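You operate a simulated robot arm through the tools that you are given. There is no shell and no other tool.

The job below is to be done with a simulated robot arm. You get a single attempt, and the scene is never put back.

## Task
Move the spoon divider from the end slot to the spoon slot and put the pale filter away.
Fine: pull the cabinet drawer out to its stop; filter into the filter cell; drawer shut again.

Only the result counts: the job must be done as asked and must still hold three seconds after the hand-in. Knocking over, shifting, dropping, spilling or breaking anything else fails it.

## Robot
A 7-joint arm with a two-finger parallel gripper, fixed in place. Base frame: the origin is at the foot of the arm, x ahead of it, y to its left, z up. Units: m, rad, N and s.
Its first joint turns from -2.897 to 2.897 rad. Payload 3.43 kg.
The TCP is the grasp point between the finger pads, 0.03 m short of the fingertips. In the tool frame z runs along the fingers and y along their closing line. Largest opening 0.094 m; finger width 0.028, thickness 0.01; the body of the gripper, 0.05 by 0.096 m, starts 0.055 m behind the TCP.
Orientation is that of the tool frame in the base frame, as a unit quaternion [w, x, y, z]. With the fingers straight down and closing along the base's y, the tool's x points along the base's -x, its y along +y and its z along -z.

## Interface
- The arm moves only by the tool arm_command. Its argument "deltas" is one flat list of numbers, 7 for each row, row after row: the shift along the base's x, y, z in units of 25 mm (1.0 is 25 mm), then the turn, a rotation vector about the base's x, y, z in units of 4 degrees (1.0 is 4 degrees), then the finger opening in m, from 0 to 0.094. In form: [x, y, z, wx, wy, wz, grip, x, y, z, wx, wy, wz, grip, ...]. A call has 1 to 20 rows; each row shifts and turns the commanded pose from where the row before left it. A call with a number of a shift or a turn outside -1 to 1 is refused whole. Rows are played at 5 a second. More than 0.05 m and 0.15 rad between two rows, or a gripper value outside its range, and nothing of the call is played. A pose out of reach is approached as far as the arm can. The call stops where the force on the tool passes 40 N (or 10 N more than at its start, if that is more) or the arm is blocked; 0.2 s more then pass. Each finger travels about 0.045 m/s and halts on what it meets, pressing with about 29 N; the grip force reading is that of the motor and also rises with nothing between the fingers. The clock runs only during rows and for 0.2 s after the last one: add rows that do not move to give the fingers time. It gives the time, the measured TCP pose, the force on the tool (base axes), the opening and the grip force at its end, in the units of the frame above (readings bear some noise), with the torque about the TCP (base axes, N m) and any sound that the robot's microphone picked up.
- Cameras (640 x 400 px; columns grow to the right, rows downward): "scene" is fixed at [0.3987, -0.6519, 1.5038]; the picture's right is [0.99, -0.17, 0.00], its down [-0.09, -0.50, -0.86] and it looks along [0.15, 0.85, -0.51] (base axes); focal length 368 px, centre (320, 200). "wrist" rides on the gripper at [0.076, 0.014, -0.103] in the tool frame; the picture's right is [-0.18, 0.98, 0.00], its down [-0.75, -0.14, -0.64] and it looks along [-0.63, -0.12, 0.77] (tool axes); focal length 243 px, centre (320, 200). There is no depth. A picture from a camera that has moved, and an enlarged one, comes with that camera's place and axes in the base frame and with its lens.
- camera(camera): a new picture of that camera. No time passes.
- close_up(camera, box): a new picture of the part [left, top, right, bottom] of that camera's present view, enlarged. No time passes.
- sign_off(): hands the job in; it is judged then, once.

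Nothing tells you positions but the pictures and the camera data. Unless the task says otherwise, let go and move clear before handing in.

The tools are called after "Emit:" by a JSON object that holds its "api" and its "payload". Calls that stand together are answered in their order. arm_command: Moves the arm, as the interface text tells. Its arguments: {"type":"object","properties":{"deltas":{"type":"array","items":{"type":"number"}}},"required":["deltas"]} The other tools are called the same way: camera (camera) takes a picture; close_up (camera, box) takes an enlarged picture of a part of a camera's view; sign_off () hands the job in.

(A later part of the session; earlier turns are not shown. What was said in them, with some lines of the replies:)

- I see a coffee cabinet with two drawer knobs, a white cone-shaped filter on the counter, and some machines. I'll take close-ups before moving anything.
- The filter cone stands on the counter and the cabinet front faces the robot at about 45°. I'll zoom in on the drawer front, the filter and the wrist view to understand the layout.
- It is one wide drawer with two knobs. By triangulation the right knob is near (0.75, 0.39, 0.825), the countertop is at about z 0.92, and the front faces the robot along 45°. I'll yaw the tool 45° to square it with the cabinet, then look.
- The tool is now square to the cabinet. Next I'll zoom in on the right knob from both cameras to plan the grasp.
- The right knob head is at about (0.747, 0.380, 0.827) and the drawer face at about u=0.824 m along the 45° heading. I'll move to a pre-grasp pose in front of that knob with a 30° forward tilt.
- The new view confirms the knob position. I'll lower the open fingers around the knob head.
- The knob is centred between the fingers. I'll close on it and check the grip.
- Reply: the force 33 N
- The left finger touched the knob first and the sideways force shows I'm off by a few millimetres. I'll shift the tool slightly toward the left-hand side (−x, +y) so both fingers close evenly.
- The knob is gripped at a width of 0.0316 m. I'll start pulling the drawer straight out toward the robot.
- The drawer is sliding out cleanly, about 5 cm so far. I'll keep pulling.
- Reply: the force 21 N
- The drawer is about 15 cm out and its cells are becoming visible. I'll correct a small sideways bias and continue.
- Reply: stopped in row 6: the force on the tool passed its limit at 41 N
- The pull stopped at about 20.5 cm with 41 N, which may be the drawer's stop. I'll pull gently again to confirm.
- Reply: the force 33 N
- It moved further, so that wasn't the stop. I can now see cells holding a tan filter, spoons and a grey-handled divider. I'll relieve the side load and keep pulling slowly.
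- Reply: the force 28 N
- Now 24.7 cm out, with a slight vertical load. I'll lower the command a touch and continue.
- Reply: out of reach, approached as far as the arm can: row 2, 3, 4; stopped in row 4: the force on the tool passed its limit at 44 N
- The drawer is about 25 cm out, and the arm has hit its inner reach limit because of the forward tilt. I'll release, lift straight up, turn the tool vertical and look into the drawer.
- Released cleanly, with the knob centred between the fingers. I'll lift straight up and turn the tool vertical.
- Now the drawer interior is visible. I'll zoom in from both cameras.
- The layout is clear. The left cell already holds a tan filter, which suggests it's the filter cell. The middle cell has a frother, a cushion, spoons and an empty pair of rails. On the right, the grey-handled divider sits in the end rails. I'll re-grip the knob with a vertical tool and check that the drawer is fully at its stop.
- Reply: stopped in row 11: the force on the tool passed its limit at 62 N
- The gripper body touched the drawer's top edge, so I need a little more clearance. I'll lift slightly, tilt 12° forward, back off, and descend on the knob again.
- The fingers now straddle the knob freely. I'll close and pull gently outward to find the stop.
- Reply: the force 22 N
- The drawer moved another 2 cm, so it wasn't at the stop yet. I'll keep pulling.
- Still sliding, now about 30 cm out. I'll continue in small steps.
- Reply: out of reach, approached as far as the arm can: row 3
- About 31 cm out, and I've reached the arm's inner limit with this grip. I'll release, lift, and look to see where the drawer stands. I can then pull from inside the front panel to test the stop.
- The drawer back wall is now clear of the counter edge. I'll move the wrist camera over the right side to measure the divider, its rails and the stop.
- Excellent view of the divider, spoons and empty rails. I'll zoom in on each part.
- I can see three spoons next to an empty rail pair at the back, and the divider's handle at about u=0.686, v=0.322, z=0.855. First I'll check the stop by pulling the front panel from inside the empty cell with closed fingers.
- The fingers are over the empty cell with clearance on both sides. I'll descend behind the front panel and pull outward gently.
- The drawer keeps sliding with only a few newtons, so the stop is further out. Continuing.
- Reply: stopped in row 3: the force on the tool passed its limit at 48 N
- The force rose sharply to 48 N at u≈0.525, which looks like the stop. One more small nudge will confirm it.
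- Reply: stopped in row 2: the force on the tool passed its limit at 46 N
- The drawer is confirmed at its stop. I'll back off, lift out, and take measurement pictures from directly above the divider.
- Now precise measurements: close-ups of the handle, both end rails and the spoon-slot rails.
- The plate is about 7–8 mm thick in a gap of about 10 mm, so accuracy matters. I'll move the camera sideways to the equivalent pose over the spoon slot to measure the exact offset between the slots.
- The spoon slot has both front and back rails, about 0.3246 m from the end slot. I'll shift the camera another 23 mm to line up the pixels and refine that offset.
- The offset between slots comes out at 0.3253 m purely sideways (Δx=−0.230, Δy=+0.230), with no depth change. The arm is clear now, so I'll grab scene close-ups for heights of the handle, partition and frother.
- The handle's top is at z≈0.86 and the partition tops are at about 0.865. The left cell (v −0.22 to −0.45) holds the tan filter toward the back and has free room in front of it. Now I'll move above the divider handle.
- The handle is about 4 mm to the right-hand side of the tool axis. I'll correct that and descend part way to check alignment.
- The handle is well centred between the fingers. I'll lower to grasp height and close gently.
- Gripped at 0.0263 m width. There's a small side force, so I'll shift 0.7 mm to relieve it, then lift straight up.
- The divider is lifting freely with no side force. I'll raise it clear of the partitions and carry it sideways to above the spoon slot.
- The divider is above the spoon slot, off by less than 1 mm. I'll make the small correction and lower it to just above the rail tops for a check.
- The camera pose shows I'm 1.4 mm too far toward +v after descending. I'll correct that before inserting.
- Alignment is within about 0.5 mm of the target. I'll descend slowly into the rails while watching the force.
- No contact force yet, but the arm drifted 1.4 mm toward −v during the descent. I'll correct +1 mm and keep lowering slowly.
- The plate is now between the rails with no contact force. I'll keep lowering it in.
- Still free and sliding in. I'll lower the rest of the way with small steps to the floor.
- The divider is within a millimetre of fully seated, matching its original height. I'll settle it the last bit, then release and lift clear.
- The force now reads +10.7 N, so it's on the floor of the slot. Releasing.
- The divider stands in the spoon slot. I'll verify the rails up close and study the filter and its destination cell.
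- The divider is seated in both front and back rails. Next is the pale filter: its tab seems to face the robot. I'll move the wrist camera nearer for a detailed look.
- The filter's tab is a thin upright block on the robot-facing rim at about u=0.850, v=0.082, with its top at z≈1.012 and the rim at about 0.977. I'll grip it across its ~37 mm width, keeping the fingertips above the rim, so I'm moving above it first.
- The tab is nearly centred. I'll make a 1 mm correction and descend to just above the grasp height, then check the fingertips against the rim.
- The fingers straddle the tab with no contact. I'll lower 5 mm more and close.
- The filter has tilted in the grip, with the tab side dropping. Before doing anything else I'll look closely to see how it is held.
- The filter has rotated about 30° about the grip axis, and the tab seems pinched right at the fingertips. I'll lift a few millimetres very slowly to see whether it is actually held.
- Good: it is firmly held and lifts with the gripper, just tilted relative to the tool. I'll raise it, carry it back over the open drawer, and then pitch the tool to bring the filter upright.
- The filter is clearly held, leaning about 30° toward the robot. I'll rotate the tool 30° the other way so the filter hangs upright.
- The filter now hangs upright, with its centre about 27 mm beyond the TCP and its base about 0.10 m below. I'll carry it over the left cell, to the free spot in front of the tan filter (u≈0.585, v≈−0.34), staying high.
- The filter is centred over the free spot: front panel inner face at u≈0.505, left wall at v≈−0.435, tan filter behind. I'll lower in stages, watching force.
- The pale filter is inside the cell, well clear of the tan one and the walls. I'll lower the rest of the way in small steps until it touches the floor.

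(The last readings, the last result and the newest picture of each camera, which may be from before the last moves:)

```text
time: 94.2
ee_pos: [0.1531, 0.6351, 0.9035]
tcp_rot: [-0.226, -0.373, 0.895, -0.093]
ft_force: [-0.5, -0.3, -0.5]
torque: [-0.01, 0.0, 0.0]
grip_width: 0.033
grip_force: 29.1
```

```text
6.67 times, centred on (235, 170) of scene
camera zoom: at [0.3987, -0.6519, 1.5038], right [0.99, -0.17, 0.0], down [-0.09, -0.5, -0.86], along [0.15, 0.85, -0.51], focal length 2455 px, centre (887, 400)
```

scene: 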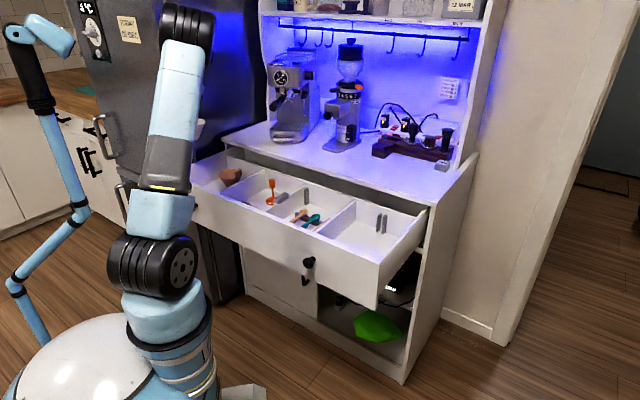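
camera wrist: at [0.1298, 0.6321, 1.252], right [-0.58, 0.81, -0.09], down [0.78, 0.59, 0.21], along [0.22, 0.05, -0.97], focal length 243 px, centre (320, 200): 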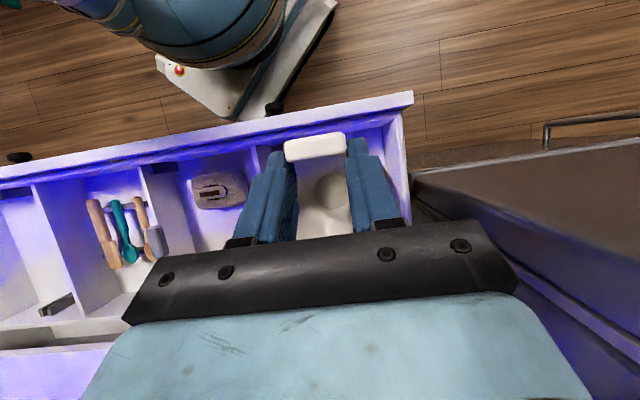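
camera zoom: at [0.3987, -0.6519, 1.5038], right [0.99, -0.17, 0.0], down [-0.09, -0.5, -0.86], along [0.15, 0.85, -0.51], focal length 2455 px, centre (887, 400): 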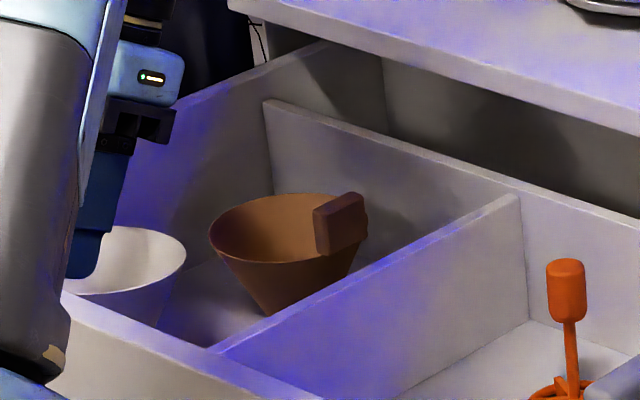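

Emit:
{"api": "arm_command", "payload": {"deltas": [0, 0, -0.15, 0, 0, 0, 0.02, 0, 0, -0.15, 0, 0, 0, 0.02, 0, 0, -0.15, 0, 0, 0, 0.02, 0, 0, 0, 0, 0, 0, 0.02]}}

Emit:
{"api": "close_up", "payload": {"camera": "scene", "box": [200, 140, 270, 200]}}

```text
time: 95.2
ee_pos: [0.155, 0.6359, 0.8909]
tcp_rot: [-0.228, -0.372, 0.895, -0.094]
ft_force: [-0.4, -0.4, 0.0]
torque: [0.0, 0.0, -0.01]
grip_width: 0.0329
grip_force: 28.9
```

```text
6.67 times, centred on (235, 170) of scene
camera zoom: at [0.3987, -0.6519, 1.5038], right [0.99, -0.17, 0.0], down [-0.09, -0.5, -0.86], along [0.15, 0.85, -0.51], focal length 2455 px, centre (887, 400)
```

zoom: 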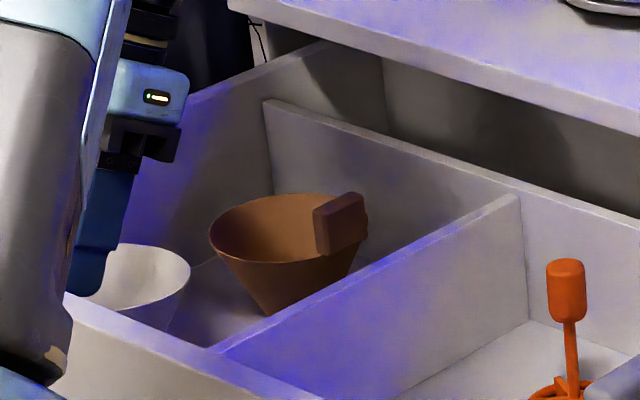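

Emit:
{"api": "arm_command", "payload": {"deltas": [0, 0, -0.1, 0, 0, 0, 0.02, 0, 0, -0.1, 0, 0, 0, 0.02, 0, 0, 0, 0, 0, 0, 0.02]}}

```text
time: 96.0
ee_pos: [0.1538, 0.6374, 0.8861]
tcp_rot: [-0.227, -0.372, 0.895, -0.093]
ft_force: [-0.8, 0.5, -0.3]
torque: [0.0, 0.02, 0.0]
grip_width: 0.033
grip_force: 29.3
```

Emit:
{"api": "arm_command", "payload": {"deltas": [0, 0, -0.1, 0, 0, 0, 0.02, 0, 0, -0.1, 0, 0, 0, 0.02, 0, 0, 0, 0, 0, 0, 0.02]}}

Emit:
{"api": "close_up", "payload": {"camera": "scene", "box": [200, 140, 270, 200]}}

Emit:
{"api": "camera", "payload": {"camera": "wrist"}}

```text
time: 96.8
ee_pos: [0.1532, 0.6368, 0.8809]
tcp_rot: [-0.226, -0.372, 0.895, -0.093]
ft_force: [0.2, -0.5, -0.3]
torque: [-0.01, 0.0, -0.01]
grip_width: 0.0328
grip_force: 29.1
```

```text
6.67 times, centred on (235, 170) of scene
camera zoom: at [0.3987, -0.6519, 1.5038], right [0.99, -0.17, 0.0], down [-0.09, -0.5, -0.86], along [0.15, 0.85, -0.51], focal length 2455 px, centre (887, 400)
```

zoom: 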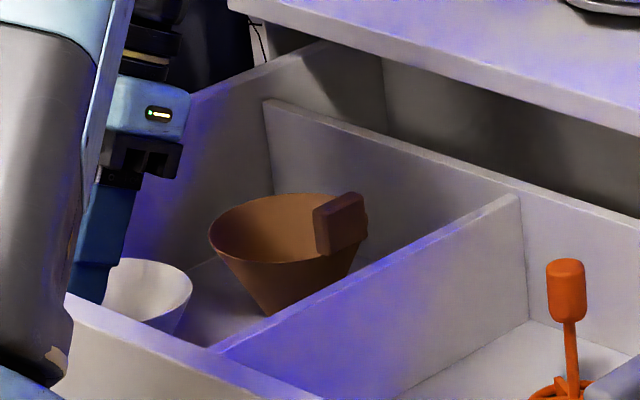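

```text
taken
camera wrist: at [0.131, 0.6329, 1.0073], right [-0.58, 0.81, -0.09], down [0.78, 0.59, 0.21], along [0.22, 0.05, -0.97], focal length 243 px, centre (320, 200)
```

wrist: 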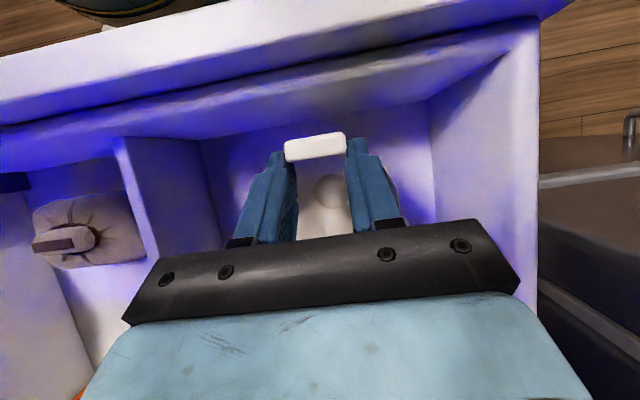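

Still about 1–1.5 cm above the floor, comparing with the tan filter's rim height. Continuing down gently.

Emit:
{"api": "arm_command", "payload": {"deltas": [0, 0, -0.1, 0, 0, 0, 0.02, 0, 0, -0.1, 0, 0, 0, 0.02, 0, 0, 0, 0, 0, 0, 0.02]}}

```text
time: 97.6
ee_pos: [0.153, 0.6368, 0.8769]
tcp_rot: [-0.227, -0.372, 0.895, -0.093]
ft_force: [0.3, -0.2, -1.2]
torque: [-0.01, 0.0, -0.02]
grip_width: 0.0327
grip_force: 28.8
```

Emit:
{"api": "arm_command", "payload": {"deltas": [0, 0, -0.1, 0, 0, 0, 0.02, 0, 0, -0.1, 0, 0, 0, 0.02, 0, 0, 0, 0, 0, 0, 0.02]}}

Emit:
{"api": "close_up", "payload": {"camera": "scene", "box": [200, 140, 270, 200]}}

```text
time: 98.4
ee_pos: [0.1525, 0.6369, 0.8734]
tcp_rot: [-0.228, -0.373, 0.895, -0.093]
ft_force: [-2.6, -1.7, 17.1]
torque: [0.25, -0.24, 0.04]
grip_width: 0.0327
grip_force: 28.6
```

```text
6.67 times, centred on (235, 170) of scene
camera zoom: at [0.3987, -0.6519, 1.5038], right [0.99, -0.17, 0.0], down [-0.09, -0.5, -0.86], along [0.15, 0.85, -0.51], focal length 2455 px, centre (887, 400)
```

zoom: 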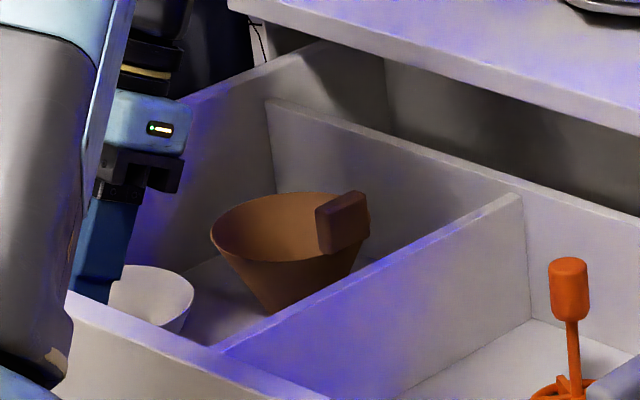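

Contact: 17 N, with the contact point right under the base, so it's sitting flat. I'll ease the load slightly and release slowly.

Emit:
{"api": "arm_command", "payload": {"deltas": [0, 0, 0.04, 0, 0, 0, 0.02, 0, 0, 0, 0, 0, 0, 0.02]}}

```text
time: 99.0
ee_pos: [0.1531, 0.6367, 0.8723]
tcp_rot: [-0.226, -0.373, 0.895, -0.094]
ft_force: [-1.0, 1.0, 2.2]
torque: [0.1, -0.01, 0.03]
grip_width: 0.033
grip_force: 29.4
```

Load is down to about 2 N. Opening the fingers gradually.

Emit:
{"api": "arm_command", "payload": {"deltas": [0, 0, 0, 0, 0, 0, 0.035, 0, 0, 0, 0, 0, 0, 0.038, 0, 0, 0, 0, 0, 0, 0.042, 0, 0, 0, 0, 0, 0, 0.048, 0, 0, 0, 0, 0, 0, 0.055, 0, 0, 0, 0, 0, 0, 0.055]}}

Emit:
{"api": "camera", "payload": {"camera": "wrist"}}

Emit:
{"api": "close_up", "payload": {"camera": "wrist", "box": [200, 90, 440, 250]}}

Emit:
{"api": "close_up", "payload": {"camera": "scene", "box": [200, 140, 270, 200]}}

```text
time: 100.4
ee_pos: [0.1533, 0.6378, 0.8719]
tcp_rot: [-0.227, -0.372, 0.895, -0.093]
ft_force: [0.1, 0.8, -0.6]
torque: [-0.01, 0.0, -0.02]
grip_width: 0.0551
grip_force: 0.0
```

```text
taken
camera wrist: at [0.131, 0.6331, 0.9989], right [-0.58, 0.81, -0.09], down [0.78, 0.59, 0.21], along [0.22, 0.05, -0.97], focal length 243 px, centre (320, 200)
```

wrist: 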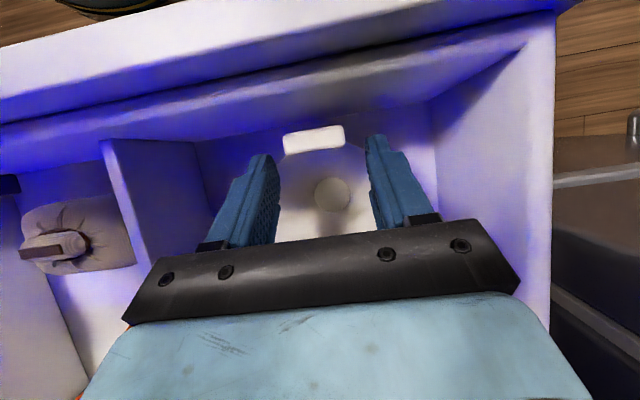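

```text
2.50 times, centred on (320, 170) of wrist
camera zoom: at [0.131, 0.6331, 0.9989], right [-0.58, 0.81, -0.09], down [0.78, 0.59, 0.21], along [0.22, 0.05, -0.97], focal length 606 px, centre (320, 275)
```

zoom: 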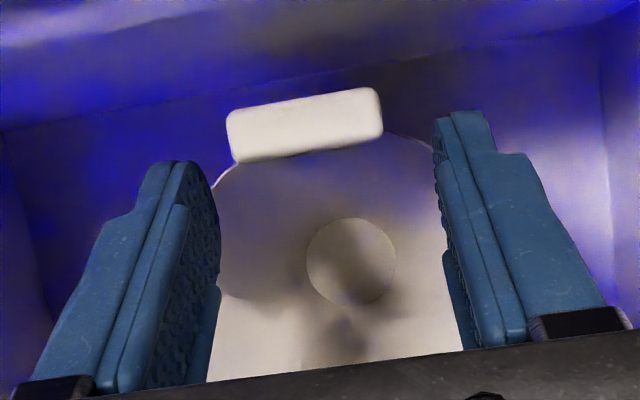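

```text
6.67 times, centred on (235, 170) of scene
camera zoom: at [0.3987, -0.6519, 1.5038], right [0.99, -0.17, 0.0], down [-0.09, -0.5, -0.86], along [0.15, 0.85, -0.51], focal length 2455 px, centre (887, 400)
```

zoom: 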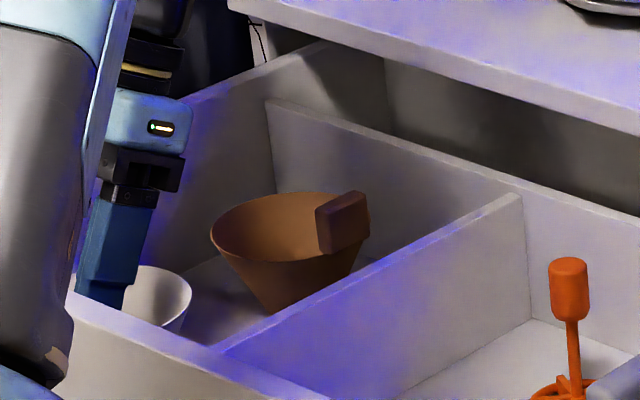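

The filter stands upright in the cell and the fingers are free of it. I'll lift straight up slowly and check.

Emit:
{"api": "arm_command", "payload": {"deltas": [0, 0, 0.2, 0, 0, 0, 0.055, 0, 0, 0.3, 0, 0, 0, 0.055, 0, 0, 0.4, 0, 0, 0, 0.055, 0, 0, 0.6, 0, 0, 0, 0.055, 0, 0, 0.8, 0, 0, 0, 0.055, 0, 0, 0.8, 0, 0, 0, 0.055, 0, 0, 0.8, 0, 0, 0, 0.055, 0, 0, 0.8, 0, 0, 0, 0.055, 0, 0, 0.8, 0, 0, 0, 0.055, 0, 0, 0.8, 0, 0, 0, 0.055, 0, 0, 0.8, 0, 0, 0, 0.055, 0, 0, 0.8, 0, 0, 0, 0.055, 0, 0, 0.8, 0, 0, 0, 0.055, 0, 0, 0, 0, 0, 0, 0.055]}}

Emit:
{"api": "camera", "payload": {"camera": "wrist"}}

Emit:
{"api": "camera", "payload": {"camera": "scene"}}

```text
time: 103.4
ee_pos: [0.1528, 0.6375, 1.0906]
tcp_rot: [-0.227, -0.373, 0.895, -0.094]
ft_force: [-0.8, -0.3, 0.4]
torque: [0.01, -0.02, 0.01]
grip_width: 0.0548
grip_force: 0.1
```

```text
taken
camera wrist: at [0.1294, 0.6322, 1.2161], right [-0.58, 0.81, -0.09], down [0.78, 0.59, 0.21], along [0.22, 0.05, -0.97], focal length 243 px, centre (320, 200)
```

wrist: 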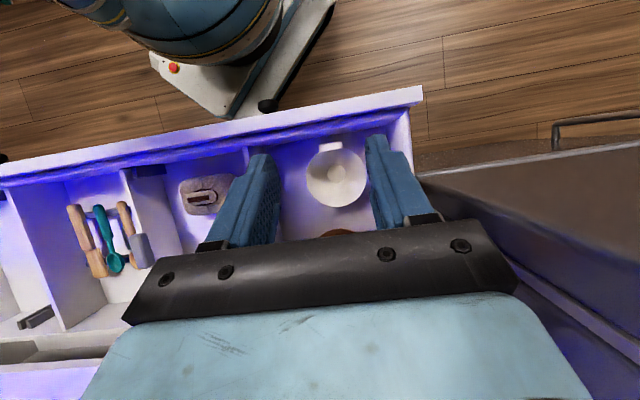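

```text
taken
```

scene: 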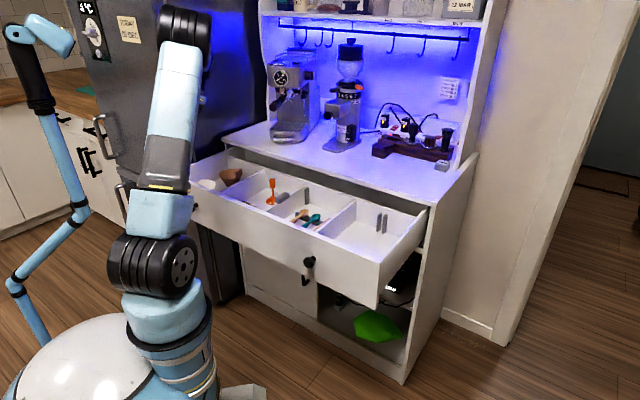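

The pale filter is standing upright in the left cell in front of the tan one. Next is closing the drawer. I'll turn the tool vertical, close the fingers and travel over to the right side. From there I can push the front panel from outside.

Emit:
{"api": "arm_command", "payload": {"deltas": [0.18, 0.18, 0.1, 0.504, -0.504, 0, 0.03, 0.18, 0.18, 0.1, 0.504, -0.504, 0, 0.0, 0.18, 0.18, 0.1, 0.504, -0.504, 0, 0.0, 0.18, 0.18, 0.1, 0.504, -0.504, 0, 0.0, 0.18, 0.18, 0, 0.504, -0.504, 0, 0.0, 0.18, 0.18, 0, 0.504, -0.504, 0, 0.0, 0.18, 0.18, 0, 0.504, -0.504, 0, 0.0, 0.18, 0.18, 0, 0.504, -0.504, 0, 0.0, 0.18, 0.18, 0, 0.504, -0.504, 0, 0.0, 0.18, 0.18, 0, 0.504, -0.504, 0, 0.0, 0, 0, 0, 0, 0, 0, 0.0]}}

Emit:
{"api": "camera", "payload": {"camera": "wrist"}}

```text
time: 105.8
ee_pos: [0.1979, 0.6812, 1.1018]
tcp_rot: [0.001, -0.384, 0.923, 0.0]
ft_force: [0.0, -0.1, 0.3]
torque: [0.03, 0.01, -0.01]
grip_width: 0.0002
grip_force: 29.1
```

```text
taken
camera wrist: at [0.1344, 0.6363, 1.202], right [-0.57, 0.82, 0.0], down [0.63, 0.43, 0.64], along [0.53, 0.37, -0.77], focal length 243 px, centre (320, 200)
```

wrist: 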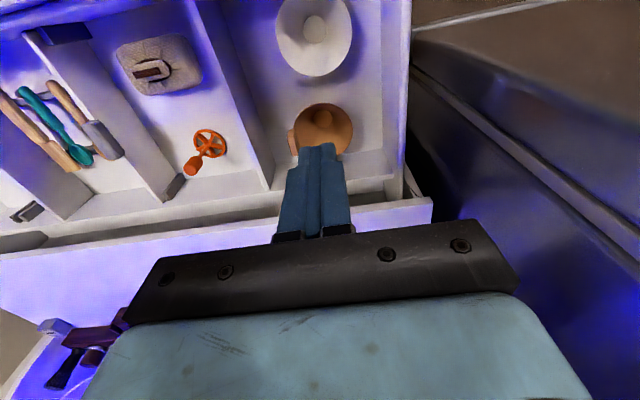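

Both filters stand in the left cell with a clear gap. I'll travel across to the right side, staying high.

Emit:
{"api": "arm_command", "payload": {"deltas": [0.976, -0.976, 0, 0, 0, 0, 0.0, 0.976, -0.976, 0, 0, 0, 0, 0.0, 0.976, -0.976, 0, 0, 0, 0, 0.0, 0.976, -0.976, 0, 0, 0, 0, 0.0, 0.976, -0.976, 0, 0, 0, 0, 0.0, 0.976, -0.976, 0, 0, 0, 0, 0.0, 0.976, -0.976, 0, 0, 0, 0, 0.0, 0.976, -0.976, 0, 0, 0, 0, 0.0, 0.976, -0.976, 0, 0, 0, 0, 0.0, 0.976, -0.976, 0, 0, 0, 0, 0.0, 0.976, -0.976, 0, 0, 0, 0, 0.0, 0.976, -0.976, 0, 0, 0, 0, 0.0, 0.976, -0.976, 0, 0, 0, 0, 0.0, 0.976, -0.976, 0, 0, 0, 0, 0.0, 0.976, -0.976, 0, 0, 0, 0, 0.0, 0.976, -0.976, 0, 0, 0, 0, 0.0, 0.976, -0.976, 0, 0, 0, 0, 0.0, 0.976, -0.976, 0, 0, 0, 0, 0.0, 0.976, -0.976, 0, 0, 0, 0, 0.0, 0.976, -0.976, 0, 0, 0, 0, 0.0]}}

Emit:
{"api": "arm_command", "payload": {"deltas": [-0.85, -0.85, 0, 0, 0, 0, 0.0, -0.85, -0.85, 0, 0, 0, 0, 0.0, -0.85, -0.85, 0, 0, 0, 0, 0.0, -0.85, -0.85, 0, 0, 0, 0, 0.0, -0.85, -0.85, 0, 0, 0, 0, 0.0, -0.85, -0.85, 0, 0, 0, 0, 0.0, 0, 0, 0, 0, 0, 0, 0.0]}}

Emit:
{"api": "camera", "payload": {"camera": "wrist"}}

Emit:
{"api": "camera", "payload": {"camera": "scene"}}

```text
time: 110.0
ee_pos: [0.6859, 0.1925, 1.1008]
tcp_rot: [0.001, -0.384, 0.923, 0.0]
ft_force: [-0.2, 0.8, 0.8]
torque: [-0.05, -0.01, -0.02]
grip_width: 0.0
grip_force: 28.7
```

```text
time: 111.6
ee_pos: [0.5595, 0.0657, 1.0996]
tcp_rot: [0.001, -0.384, 0.923, -0.001]
ft_force: [0.5, -0.3, 0.8]
torque: [0.01, 0.03, 0.0]
grip_width: 0.0
grip_force: 29.1
```

```text
taken
camera wrist: at [0.4952, 0.0217, 1.2017], right [-0.57, 0.82, 0.0], down [0.63, 0.43, 0.64], along [0.53, 0.37, -0.77], focal length 243 px, centre (320, 200)
```

wrist: 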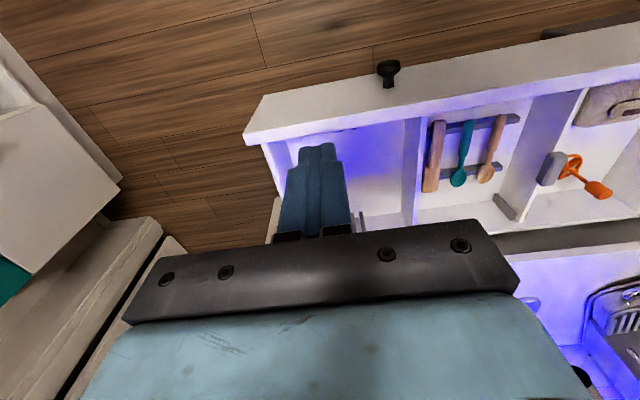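

```text
taken
```

scene: 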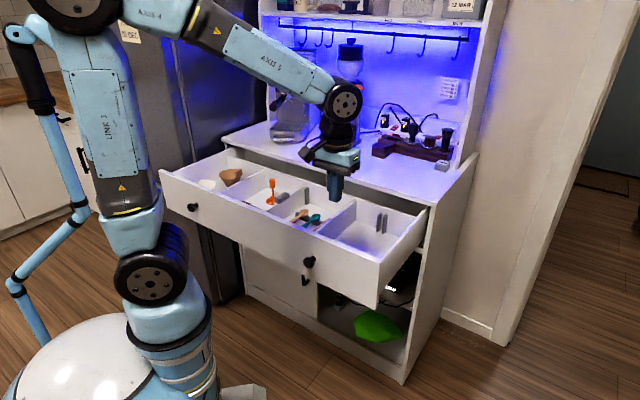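

The fingers are just in front of the panel's outer face (u≈0.482). I'll descend so the fingertips overlap the upper part of the panel.

Emit:
{"api": "arm_command", "payload": {"deltas": [0, 0, -0.9, 0, 0, 0, 0.0, 0, 0, -1, 0, 0, 0, 0.0, 0, 0, -1, 0, 0, 0, 0.0, 0, 0, -1, 0, 0, 0, 0.0, 0, 0, -1, 0, 0, 0, 0.0, 0, 0, -1, 0, 0, 0, 0.0, 0, 0, -1, 0, 0, 0, 0.0, 0, 0, -0.8, 0, 0, 0, 0.0, 0, 0, -0.7, 0, 0, 0, 0.0, 0, 0, -0.6, 0, 0, 0, 0.0, 0, 0, 0, 0, 0, 0, 0.0]}}

Emit:
{"api": "camera", "payload": {"camera": "wrist"}}

Emit:
{"api": "close_up", "payload": {"camera": "scene", "box": [260, 180, 440, 310]}}

```text
time: 114.0
ee_pos: [0.5579, 0.0672, 0.8756]
tcp_rot: [0.0, -0.385, 0.923, 0.0]
ft_force: [0.3, -0.8, 1.0]
torque: [-0.03, -0.02, -0.01]
grip_width: 0.0
grip_force: 29.0
```

```text
taken
camera wrist: at [0.4951, 0.0219, 0.9773], right [-0.57, 0.82, 0.0], down [0.63, 0.43, 0.64], along [0.53, 0.37, -0.77], focal length 243 px, centre (320, 200)
```

wrist: 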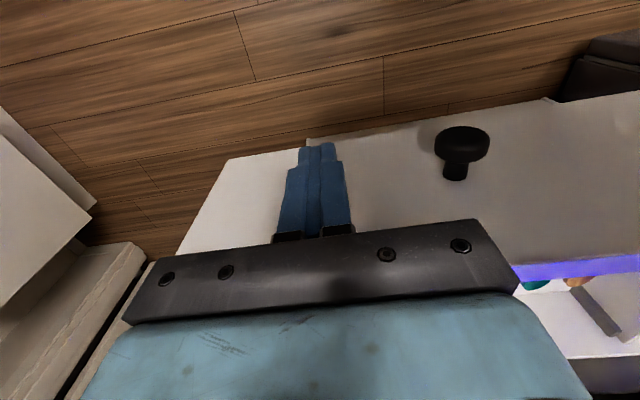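

```text
3.08 times, centred on (350, 245) of scene
camera zoom: at [0.3987, -0.6519, 1.5038], right [0.99, -0.17, 0.0], down [-0.09, -0.5, -0.86], along [0.15, 0.85, -0.51], focal length 1133 px, centre (228, 62)
```

zoom: 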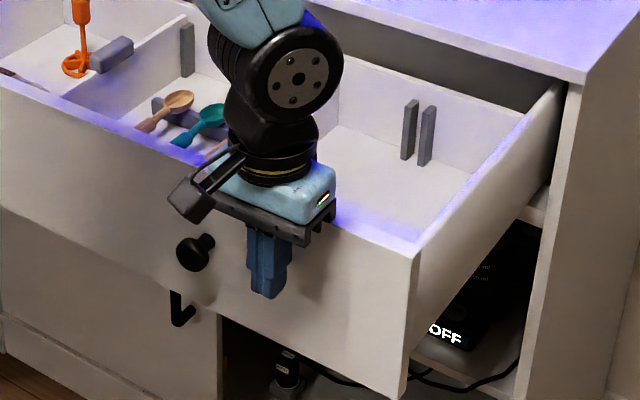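

The fingertips are right in front of the panel. I'll approach softly and begin pushing the drawer in at low speed.

Emit:
{"api": "arm_command", "payload": {"deltas": [0.15, 0.15, 0, 0, 0, 0, 0.0, 0.15, 0.15, 0, 0, 0, 0, 0.0, 0.15, 0.15, 0, 0, 0, 0, 0.0, 0.06, 0.06, 0, 0, 0, 0, 0.0, 0.06, 0.06, 0, 0, 0, 0, 0.0, 0.06, 0.06, 0, 0, 0, 0, 0.0, 0.06, 0.06, 0, 0, 0, 0, 0.0, 0.06, 0.06, 0, 0, 0, 0, 0.0, 0.06, 0.06, 0, 0, 0, 0, 0.0, 0.06, 0.06, 0, 0, 0, 0, 0.0, 0.08, 0.08, 0, 0, 0, 0, 0.0, 0.1, 0.1, 0, 0, 0, 0, 0.0, 0.12, 0.12, 0, 0, 0, 0, 0.0, 0.15, 0.15, 0, 0, 0, 0, 0.0, 0.15, 0.15, 0, 0, 0, 0, 0.0, 0.12, 0.12, 0, 0, 0, 0, 0.0, 0.08, 0.08, 0, 0, 0, 0, 0.0, 0.04, 0.04, 0, 0, 0, 0, 0.0]}}

Emit:
{"api": "close_up", "payload": {"camera": "scene", "box": [160, 140, 440, 320]}}

```text
time: 117.8
ee_pos: [0.6017, 0.1086, 0.8755]
tcp_rot: [0.001, -0.384, 0.923, 0.0]
ft_force: [-1.4, -3.5, 1.4]
torque: [-0.01, -0.05, -0.06]
grip_width: 0.0001
grip_force: 29.2
```

```text
2.22 times, centred on (300, 230) of scene
camera zoom: at [0.3987, -0.6519, 1.5038], right [0.99, -0.17, 0.0], down [-0.09, -0.5, -0.86], along [0.15, 0.85, -0.51], focal length 818 px, centre (364, 133)
```

zoom: 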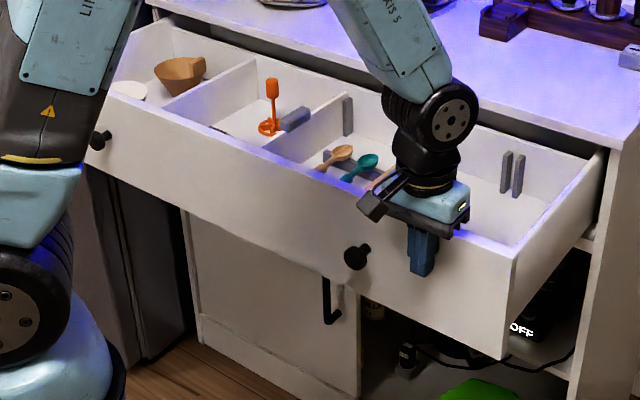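

The drawer moves with about 4 N and everything inside is steady. I'll continue pushing with gentle ramps.

Emit:
{"api": "arm_command", "payload": {"deltas": [0.06, 0.06, 0, 0, 0, 0, 0.0, 0.1, 0.1, 0, 0, 0, 0, 0.0, 0.14, 0.14, 0, 0, 0, 0, 0.0, 0.18, 0.18, 0, 0, 0, 0, 0.0, 0.22, 0.22, 0, 0, 0, 0, 0.0, 0.24, 0.24, 0, 0, 0, 0, 0.0, 0.24, 0.24, 0, 0, 0, 0, 0.0, 0.24, 0.24, 0, 0, 0, 0, 0.0, 0.24, 0.24, 0, 0, 0, 0, 0.0, 0.24, 0.24, 0, 0, 0, 0, 0.0, 0.24, 0.24, 0, 0, 0, 0, 0.0, 0.24, 0.24, 0, 0, 0, 0, 0.0, 0.24, 0.24, 0, 0, 0, 0, 0.0, 0.22, 0.22, 0, 0, 0, 0, 0.0, 0.18, 0.18, 0, 0, 0, 0, 0.0, 0.14, 0.14, 0, 0, 0, 0, 0.0, 0.1, 0.1, 0, 0, 0, 0, 0.0, 0.06, 0.06, 0, 0, 0, 0, 0.0, 0.03, 0.03, 0, 0, 0, 0, 0.0]}}

Emit:
{"api": "close_up", "payload": {"camera": "scene", "box": [160, 140, 440, 320]}}

```text
time: 121.8
ee_pos: [0.687, 0.1927, 0.8742]
tcp_rot: [0.001, -0.384, 0.923, 0.001]
ft_force: [-1.9, -3.8, 2.2]
torque: [-0.06, -0.02, -0.04]
grip_width: 0.0003
grip_force: 29.3
```

```text
2.22 times, centred on (300, 230) of scene
camera zoom: at [0.3987, -0.6519, 1.5038], right [0.99, -0.17, 0.0], down [-0.09, -0.5, -0.86], along [0.15, 0.85, -0.51], focal length 818 px, centre (364, 133)
```

zoom: 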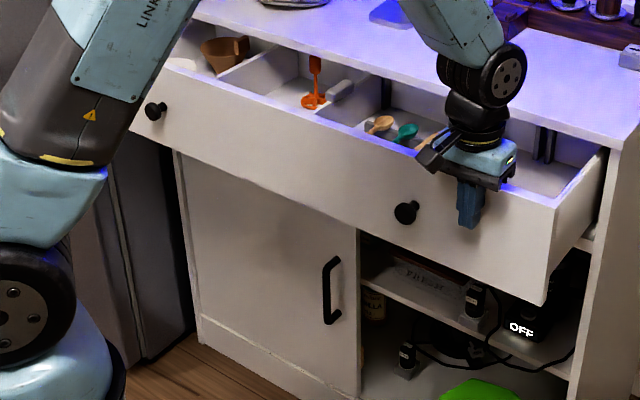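

Contents remain steady. I'll push further until about 8 cm remain, then switch to pushing on the knob to stay clear of the counter edge.

Emit:
{"api": "arm_command", "payload": {"deltas": [0.06, 0.06, 0, 0, 0, 0, 0.0, 0.1, 0.1, 0, 0, 0, 0, 0.0, 0.14, 0.14, 0, 0, 0, 0, 0.0, 0.18, 0.18, 0, 0, 0, 0, 0.0, 0.22, 0.22, 0, 0, 0, 0, 0.0, 0.24, 0.24, 0, 0, 0, 0, 0.0, 0.24, 0.24, 0, 0, 0, 0, 0.0, 0.24, 0.24, 0, 0, 0, 0, 0.0, 0.24, 0.24, 0, 0, 0, 0, 0.0, 0.24, 0.24, 0, 0, 0, 0, 0.0, 0.24, 0.24, 0, 0, 0, 0, 0.0, 0.22, 0.22, 0, 0, 0, 0, 0.0, 0.18, 0.18, 0, 0, 0, 0, 0.0, 0.14, 0.14, 0, 0, 0, 0, 0.0, 0.1, 0.1, 0, 0, 0, 0, 0.0, 0.06, 0.06, 0, 0, 0, 0, 0.0, 0.03, 0.03, 0, 0, 0, 0, 0.0]}}

Emit:
{"api": "close_up", "payload": {"camera": "scene", "box": [200, 110, 460, 280]}}

```text
time: 125.4
ee_pos: [0.7578, 0.2655, 0.8757]
tcp_rot: [0.001, -0.385, 0.923, 0.001]
ft_force: [-0.9, -3.8, 0.7]
torque: [0.0, -0.03, -0.06]
grip_width: 0.0
grip_force: 28.8
```

```text
2.35 times, centred on (330, 195) of scene
camera zoom: at [0.3987, -0.6519, 1.5038], right [0.99, -0.17, 0.0], down [-0.09, -0.5, -0.86], along [0.15, 0.85, -0.51], focal length 866 px, centre (296, 212)
```

zoom: 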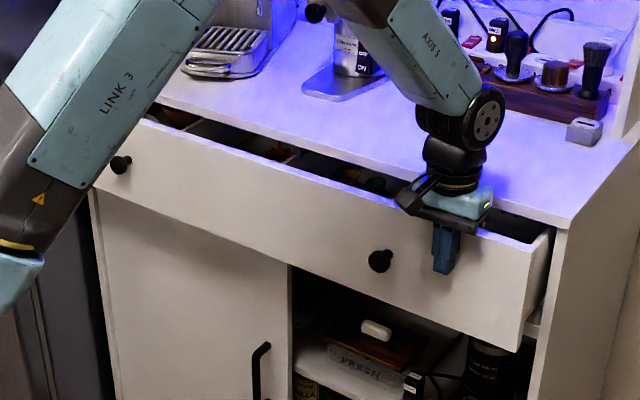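

About 8.6 cm remain. I'll back off and move in front of the right knob for the final push.

Emit:
{"api": "arm_command", "payload": {"deltas": [-0.754, -0.754, 0, 0, 0, 0, 0.0, -0.754, -0.754, 0, 0, 0, 0, 0.0, -0.754, -0.754, 0, 0, 0, 0, 0.0, -0.872, 0.872, -0.4, 0, 0, 0, 0.0, -0.872, 0.872, -0.4, 0, 0, 0, 0.0, -0.872, 0.872, -0.4, 0, 0, 0, 0.0, 0, 0, 0, 0, 0, 0, 0.0]}}

Emit:
{"api": "camera", "payload": {"camera": "wrist"}}

Emit:
{"api": "close_up", "payload": {"camera": "scene", "box": [200, 110, 460, 280]}}

```text
time: 127.0
ee_pos: [0.6357, 0.2743, 0.845]
tcp_rot: [0.001, -0.385, 0.923, 0.0]
ft_force: [-0.9, -0.7, 0.9]
torque: [-0.06, 0.02, 0.01]
grip_width: 0.0
grip_force: 29.1
```

```text
taken
camera wrist: at [0.5721, 0.2298, 0.947], right [-0.57, 0.82, 0.0], down [0.63, 0.43, 0.64], along [0.53, 0.37, -0.77], focal length 243 px, centre (320, 200)
```

wrist: 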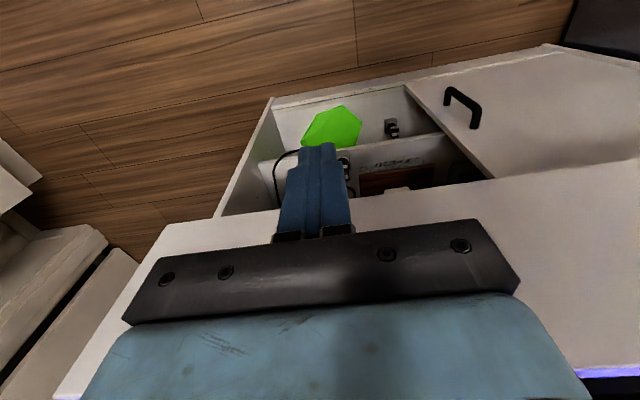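

```text
2.35 times, centred on (330, 195) of scene
camera zoom: at [0.3987, -0.6519, 1.5038], right [0.99, -0.17, 0.0], down [-0.09, -0.5, -0.86], along [0.15, 0.85, -0.51], focal length 866 px, centre (296, 212)
```

zoom: 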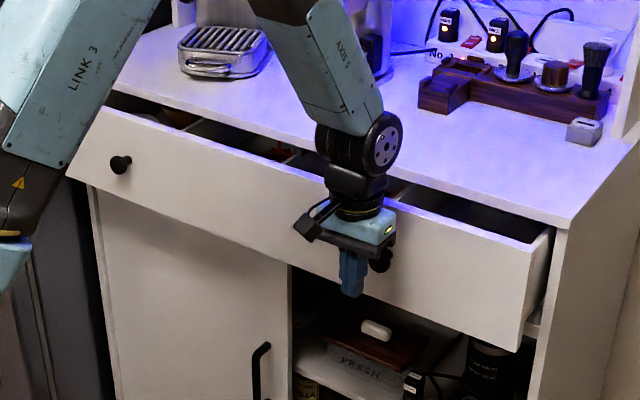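

The fingers are directly in front of the knob. I'll approach softly and push.

Emit:
{"api": "arm_command", "payload": {"deltas": [0.2, 0.2, 0, 0, 0, 0, 0.0, 0.2, 0.2, 0, 0, 0, 0, 0.0, 0.2, 0.2, 0, 0, 0, 0, 0.0, 0.15, 0.15, 0, 0, 0, 0, 0.0, 0.08, 0.08, 0, 0, 0, 0, 0.0, 0.06, 0.06, 0, 0, 0, 0, 0.0, 0.06, 0.06, 0, 0, 0, 0, 0.0, 0.06, 0.06, 0, 0, 0, 0, 0.0, 0.06, 0.06, 0, 0, 0, 0, 0.0, 0.06, 0.06, 0, 0, 0, 0, 0.0, 0.06, 0.06, 0, 0, 0, 0, 0.0, 0.08, 0.08, 0, 0, 0, 0, 0.0, 0.1, 0.1, 0, 0, 0, 0, 0.0, 0.12, 0.12, 0, 0, 0, 0, 0.0, 0.12, 0.12, 0, 0, 0, 0, 0.0, 0.12, 0.12, 0, 0, 0, 0, 0.0, 0.12, 0.12, 0, 0, 0, 0, 0.0, 0.1, 0.1, 0, 0, 0, 0, 0.0, 0.06, 0.06, 0, 0, 0, 0, 0.0, 0.03, 0.03, 0, 0, 0, 0, 0.0]}}

Emit:
{"api": "close_up", "payload": {"camera": "scene", "box": [200, 110, 460, 280]}}

```text
time: 131.2
ee_pos: [0.6867, 0.3253, 0.8444]
tcp_rot: [0.001, -0.385, 0.923, 0.0]
ft_force: [-1.5, -4.5, 0.4]
torque: [0.0, 0.0, -0.01]
grip_width: 0.0
grip_force: 28.7
```

```text
2.35 times, centred on (330, 195) of scene
camera zoom: at [0.3987, -0.6519, 1.5038], right [0.99, -0.17, 0.0], down [-0.09, -0.5, -0.86], along [0.15, 0.85, -0.51], focal length 866 px, centre (296, 212)
```

zoom: 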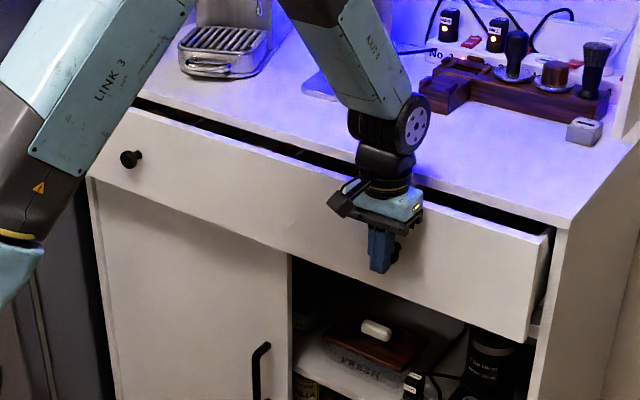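

About 6 cm remain. Continuing gently.

Emit:
{"api": "arm_command", "payload": {"deltas": [0.05, 0.05, 0, 0, 0, 0, 0.0, 0.08, 0.08, 0, 0, 0, 0, 0.0, 0.1, 0.1, 0, 0, 0, 0, 0.0, 0.12, 0.12, 0, 0, 0, 0, 0.0, 0.12, 0.12, 0, 0, 0, 0, 0.0, 0.12, 0.12, 0, 0, 0, 0, 0.0, 0.12, 0.12, 0, 0, 0, 0, 0.0, 0.12, 0.12, 0, 0, 0, 0, 0.0, 0.12, 0.12, 0, 0, 0, 0, 0.0, 0.1, 0.1, 0, 0, 0, 0, 0.0, 0.08, 0.08, 0, 0, 0, 0, 0.0, 0.06, 0.06, 0, 0, 0, 0, 0.0, 0.05, 0.05, 0, 0, 0, 0, 0.0, 0.04, 0.04, 0, 0, 0, 0, 0.0, 0.04, 0.04, 0, 0, 0, 0, 0.0, 0.04, 0.04, 0, 0, 0, 0, 0.0]}}

Emit:
{"api": "close_up", "payload": {"camera": "scene", "box": [200, 110, 460, 280]}}

```text
time: 134.6
ee_pos: [0.7195, 0.3584, 0.8451]
tcp_rot: [0.0, -0.385, 0.923, 0.0]
ft_force: [-18.6, -10.2, 1.8]
torque: [0.68, -1.31, -0.03]
grip_width: 0.0
grip_force: 28.9
```

```text
2.35 times, centred on (330, 195) of scene
camera zoom: at [0.3987, -0.6519, 1.5038], right [0.99, -0.17, 0.0], down [-0.09, -0.5, -0.86], along [0.15, 0.85, -0.51], focal length 866 px, centre (296, 212)
```

zoom: 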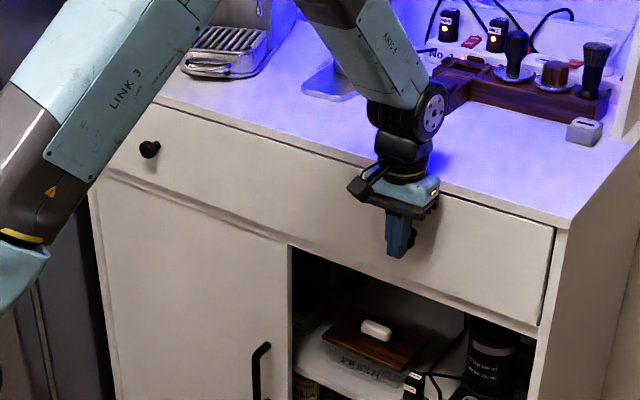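

The gripper body is touching the counter edge: the torque places the contact about 7 cm above the TCP. The drawer is still about 1 cm short of closed. I'll back off, tilt the tool 45° forward and finish with the fingertips on the panel just left of the knob.

Emit:
{"api": "arm_command", "payload": {"deltas": [-0.4, -0.4, 0, 0, 0, 0, 0.0, -0.7, -0.7, 0, 0, 0, 0, 0.0, -0.6, -0.6, 0, 0, 0, 0, 0.0, -0.153, 0.153, 0.05, 0.663, -0.663, 0, 0.0, -0.153, 0.153, 0.05, 0.663, -0.663, 0, 0.0, -0.153, 0.153, 0.05, 0.663, -0.663, 0, 0.0, -0.153, 0.153, 0.05, 0.663, -0.663, 0, 0.0, -0.153, 0.153, 0.05, 0.663, -0.663, 0, 0.0, -0.153, 0.153, 0.05, 0.663, -0.663, 0, 0.0, -0.153, 0.153, 0.05, 0.663, -0.663, 0, 0.0, -0.153, 0.153, 0.05, 0.663, -0.663, 0, 0.0, -0.153, 0.153, 0.05, 0.663, -0.663, 0, 0.0, -0.153, 0.153, 0.05, 0.663, -0.663, 0, 0.0, -0.153, 0.153, 0.05, 0.663, -0.663, 0, 0.0, -0.153, 0.153, 0.05, 0.663, -0.663, 0, 0.0, 0, 0, 0, 0, 0, 0, 0.0]}}

Emit:
{"api": "camera", "payload": {"camera": "wrist"}}

Emit:
{"api": "close_up", "payload": {"camera": "scene", "box": [200, 110, 460, 280]}}

```text
time: 138.0
ee_pos: [0.6316, 0.3625, 0.8596]
tcp_rot: [0.354, -0.355, 0.853, 0.146]
ft_force: [0.3, -0.2, 0.3]
torque: [0.01, 0.01, -0.01]
grip_width: 0.0001
grip_force: 29.0
```

```text
taken
camera wrist: at [0.5334, 0.2817, 0.8776], right [-0.61, 0.79, 0.13], down [0.15, -0.04, 0.99], along [0.78, 0.62, -0.09], focal length 243 px, centre (320, 200)
```

wrist: 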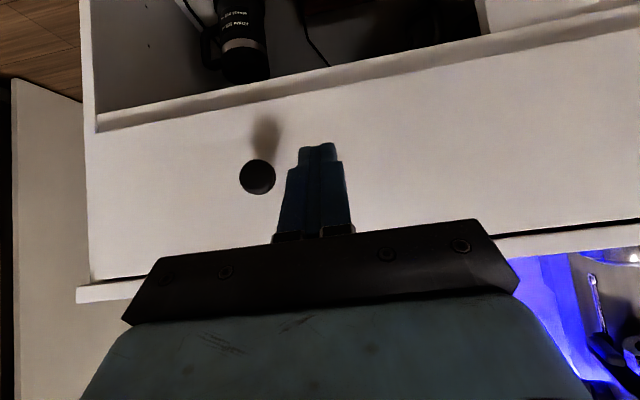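

```text
2.35 times, centred on (330, 195) of scene
camera zoom: at [0.3987, -0.6519, 1.5038], right [0.99, -0.17, 0.0], down [-0.09, -0.5, -0.86], along [0.15, 0.85, -0.51], focal length 866 px, centre (296, 212)
```

zoom: 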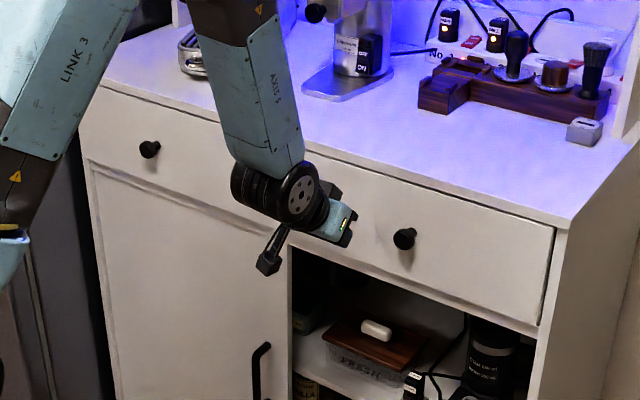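

The remaining gap is about 1 cm by comparing knob positions with the start. I'll approach the panel with the fingertips and push it shut.

Emit:
{"api": "arm_command", "payload": {"deltas": [0.2, 0.2, 0, 0, 0, 0, 0.0, 0.25, 0.25, 0, 0, 0, 0, 0.0, 0.25, 0.25, 0, 0, 0, 0, 0.0, 0.25, 0.25, 0, 0, 0, 0, 0.0, 0.25, 0.25, 0, 0, 0, 0, 0.0, 0.25, 0.25, 0, 0, 0, 0, 0.0, 0.2, 0.2, 0, 0, 0, 0, 0.0, 0.12, 0.12, 0, 0, 0, 0, 0.0, 0.06, 0.06, 0, 0, 0, 0, 0.0, 0.06, 0.06, 0, 0, 0, 0, 0.0, 0.06, 0.06, 0, 0, 0, 0, 0.0, 0.06, 0.06, 0, 0, 0, 0, 0.0, 0.06, 0.06, 0, 0, 0, 0, 0.0, 0.06, 0.06, 0, 0, 0, 0, 0.0, 0.06, 0.06, 0, 0, 0, 0, 0.0, 0.06, 0.06, 0, 0, 0, 0, 0.0, 0.06, 0.06, 0, 0, 0, 0, 0.0, 0.06, 0.06, 0, 0, 0, 0, 0.0]}}

Emit:
{"api": "close_up", "payload": {"camera": "scene", "box": [200, 110, 460, 280]}}

```text
time: 141.8
ee_pos: [0.6922, 0.421, 0.8589]
tcp_rot: [0.354, -0.355, 0.853, 0.147]
ft_force: [0.7, -0.3, -0.5]
torque: [-0.01, 0.03, -0.02]
grip_width: 0.0
grip_force: 28.9
```

```text
2.35 times, centred on (330, 195) of scene
camera zoom: at [0.3987, -0.6519, 1.5038], right [0.99, -0.17, 0.0], down [-0.09, -0.5, -0.86], along [0.15, 0.85, -0.51], focal length 866 px, centre (296, 212)
```

zoom: 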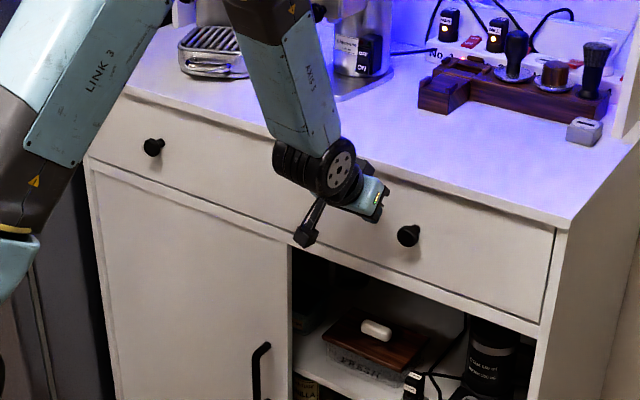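

The knob positions now match the closed starting picture. I'll nudge a little more to confirm it's fully home.

Emit:
{"api": "arm_command", "payload": {"deltas": [0.05, 0.05, 0, 0, 0, 0, 0.0, 0.05, 0.05, 0, 0, 0, 0, 0.0, 0.05, 0.05, 0, 0, 0, 0, 0.0, 0.05, 0.05, 0, 0, 0, 0, 0.0, 0.05, 0.05, 0, 0, 0, 0, 0.0]}}

Emit:
{"api": "close_up", "payload": {"camera": "scene", "box": [350, 195, 386, 225]}}

Emit:
{"api": "close_up", "payload": {"camera": "scene", "box": [310, 160, 440, 250]}}

```text
time: 142.8
ee_pos: [0.694, 0.4236, 0.8589]
tcp_rot: [0.351, -0.355, 0.854, 0.145]
ft_force: [-11.4, -11.1, 6.7]
torque: [-0.02, -0.03, 0.04]
grip_width: 0.0004
grip_force: 29.1
stopped in row 4: the force on the tool passed its limit at 45 N (the readings are from after the stop); the commanded pose is now the measured one
```

```text
13.33 times, centred on (368, 210) of scene
camera zoom: at [0.3987, -0.6519, 1.5038], right [0.99, -0.17, 0.0], down [-0.09, -0.5, -0.86], along [0.15, 0.85, -0.51], focal length 4909 px, centre (-320, 67)
```

zoom: 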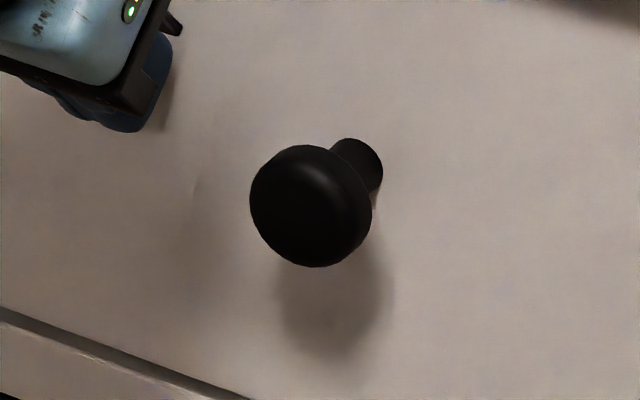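

```text
4.44 times, centred on (375, 205) of scene
camera zoom: at [0.3987, -0.6519, 1.5038], right [0.99, -0.17, 0.0], down [-0.09, -0.5, -0.86], along [0.15, 0.85, -0.51], focal length 1636 px, centre (76, 178)
```

zoom: 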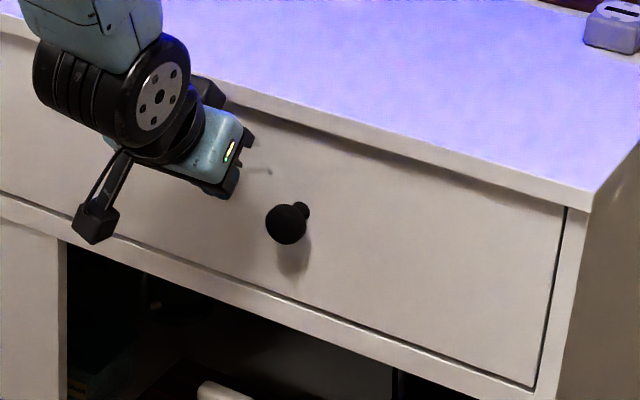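

The drawer is fully shut: the knob is pixel-identical to the start and the panel is hard against its stop. I'll back away and raise the arm clear.

Emit:
{"api": "arm_command", "payload": {"deltas": [-0.3, -0.3, 0, 0, 0, 0, 0.0, -0.6, -0.6, 0, 0, 0, 0, 0.0, -0.7, -0.7, 0, 0, 0, 0, 0.0, -0.7, -0.7, 0.3, 0, 0, 0, 0.0, -0.5, -0.5, 0.7, -0.6, 0.6, 0, 0.0, 0, 0, 0.9, -0.7, 0.7, 0, 0.0, 0, 0, 0.9, -0.7, 0.7, 0, 0.0, 0, 0, 0.9, -0.7, 0.7, 0, 0.0, 0, 0, 0.9, -0.7, 0.7, 0, 0.02, 0, 0, 0.9, -0.7, 0.7, 0, 0.04, 0, 0, 0.9, -0.7, 0.7, 0, 0.06, 0, 0, 0.9, -0.7, 0.7, 0, 0.06, 0, 0, 0.5, -0.7, 0.7, 0, 0.06, 0, 0, 0, -0.7, 0.7, 0, 0.06, 0, 0, 0, 0, 0, 0, 0.06]}}

Emit:
{"api": "camera", "payload": {"camera": "scene"}}

Emit:
{"api": "camera", "payload": {"camera": "wrist"}}

```text
time: 146.0
ee_pos: [0.6257, 0.3522, 1.0534]
tcp_rot: [0.046, -0.383, 0.922, 0.019]
ft_force: [-0.5, -1.0, 0.8]
torque: [-0.04, 0.02, 0.05]
grip_width: 0.06
grip_force: 0.1
```

```text
taken
```

scene: 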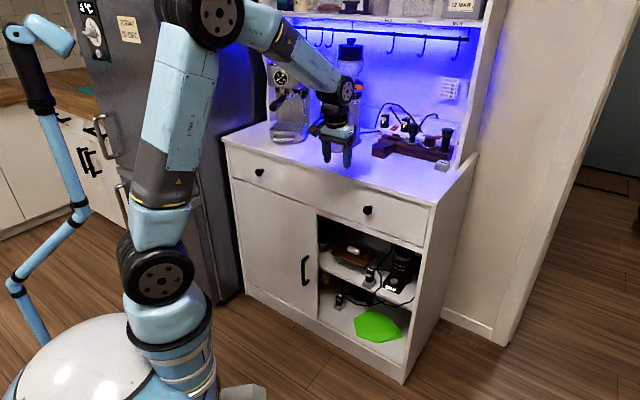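

```text
taken
camera wrist: at [0.5545, 0.3017, 1.1481], right [-0.57, 0.82, 0.02], down [0.58, 0.39, 0.71], along [0.58, 0.42, -0.7], focal length 243 px, centre (320, 200)
```

wrist: 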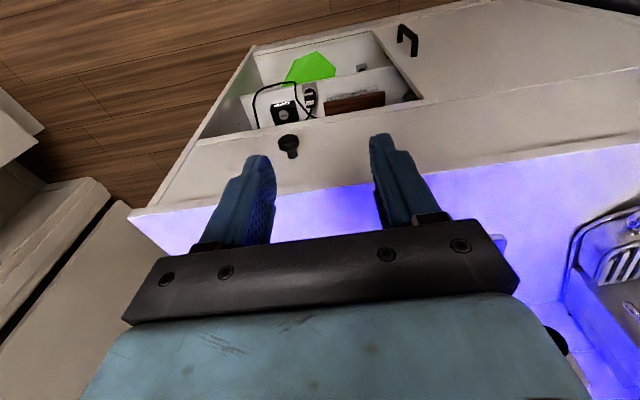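

The drawer is shut, the counter and shelf objects are where they began, and the arm is clear. Before the drawer closed, the divider was in the spoon slot and the pale filter stood upright in the left cell beside the tan one, so I'm handing in.

Emit:
{"api": "sign_off", "payload": {}}

```text
The job is handed in.
```

I moved the spoon divider to the spoon slot, put the pale filter in the filter cell and shut the drawer, then handed the job in. I couldn't look inside after closing, so the interior is as I last saw it with the drawer open.

- **Drawer out:** I pulled it about 33 cm, until it would not move at over 40 N.
- **Divider:** I lifted it from the end slot and seated it between the front and back rails of the spoon slot.
- **Filter:** It tilted in the gripper when I grasped its tab, but I kept hold of it and turned the tool to level it. I set it upright in the left cell, in front of the tan filter and clear of it. No cell was labelled, so I took the one already holding the tan filter to be the filter cell.
- **Drawer shut:** I pushed it slowly until it stopped hard, and the knob lines up exactly with the starting picture. The gripper body touched the counter edge at about 20 N during this, and I saw no shift or damage from it.

In the pictures, nothing on the counter or the shelves below has moved apart from the filter. The arm is clear of the cabinet with the gripper open.
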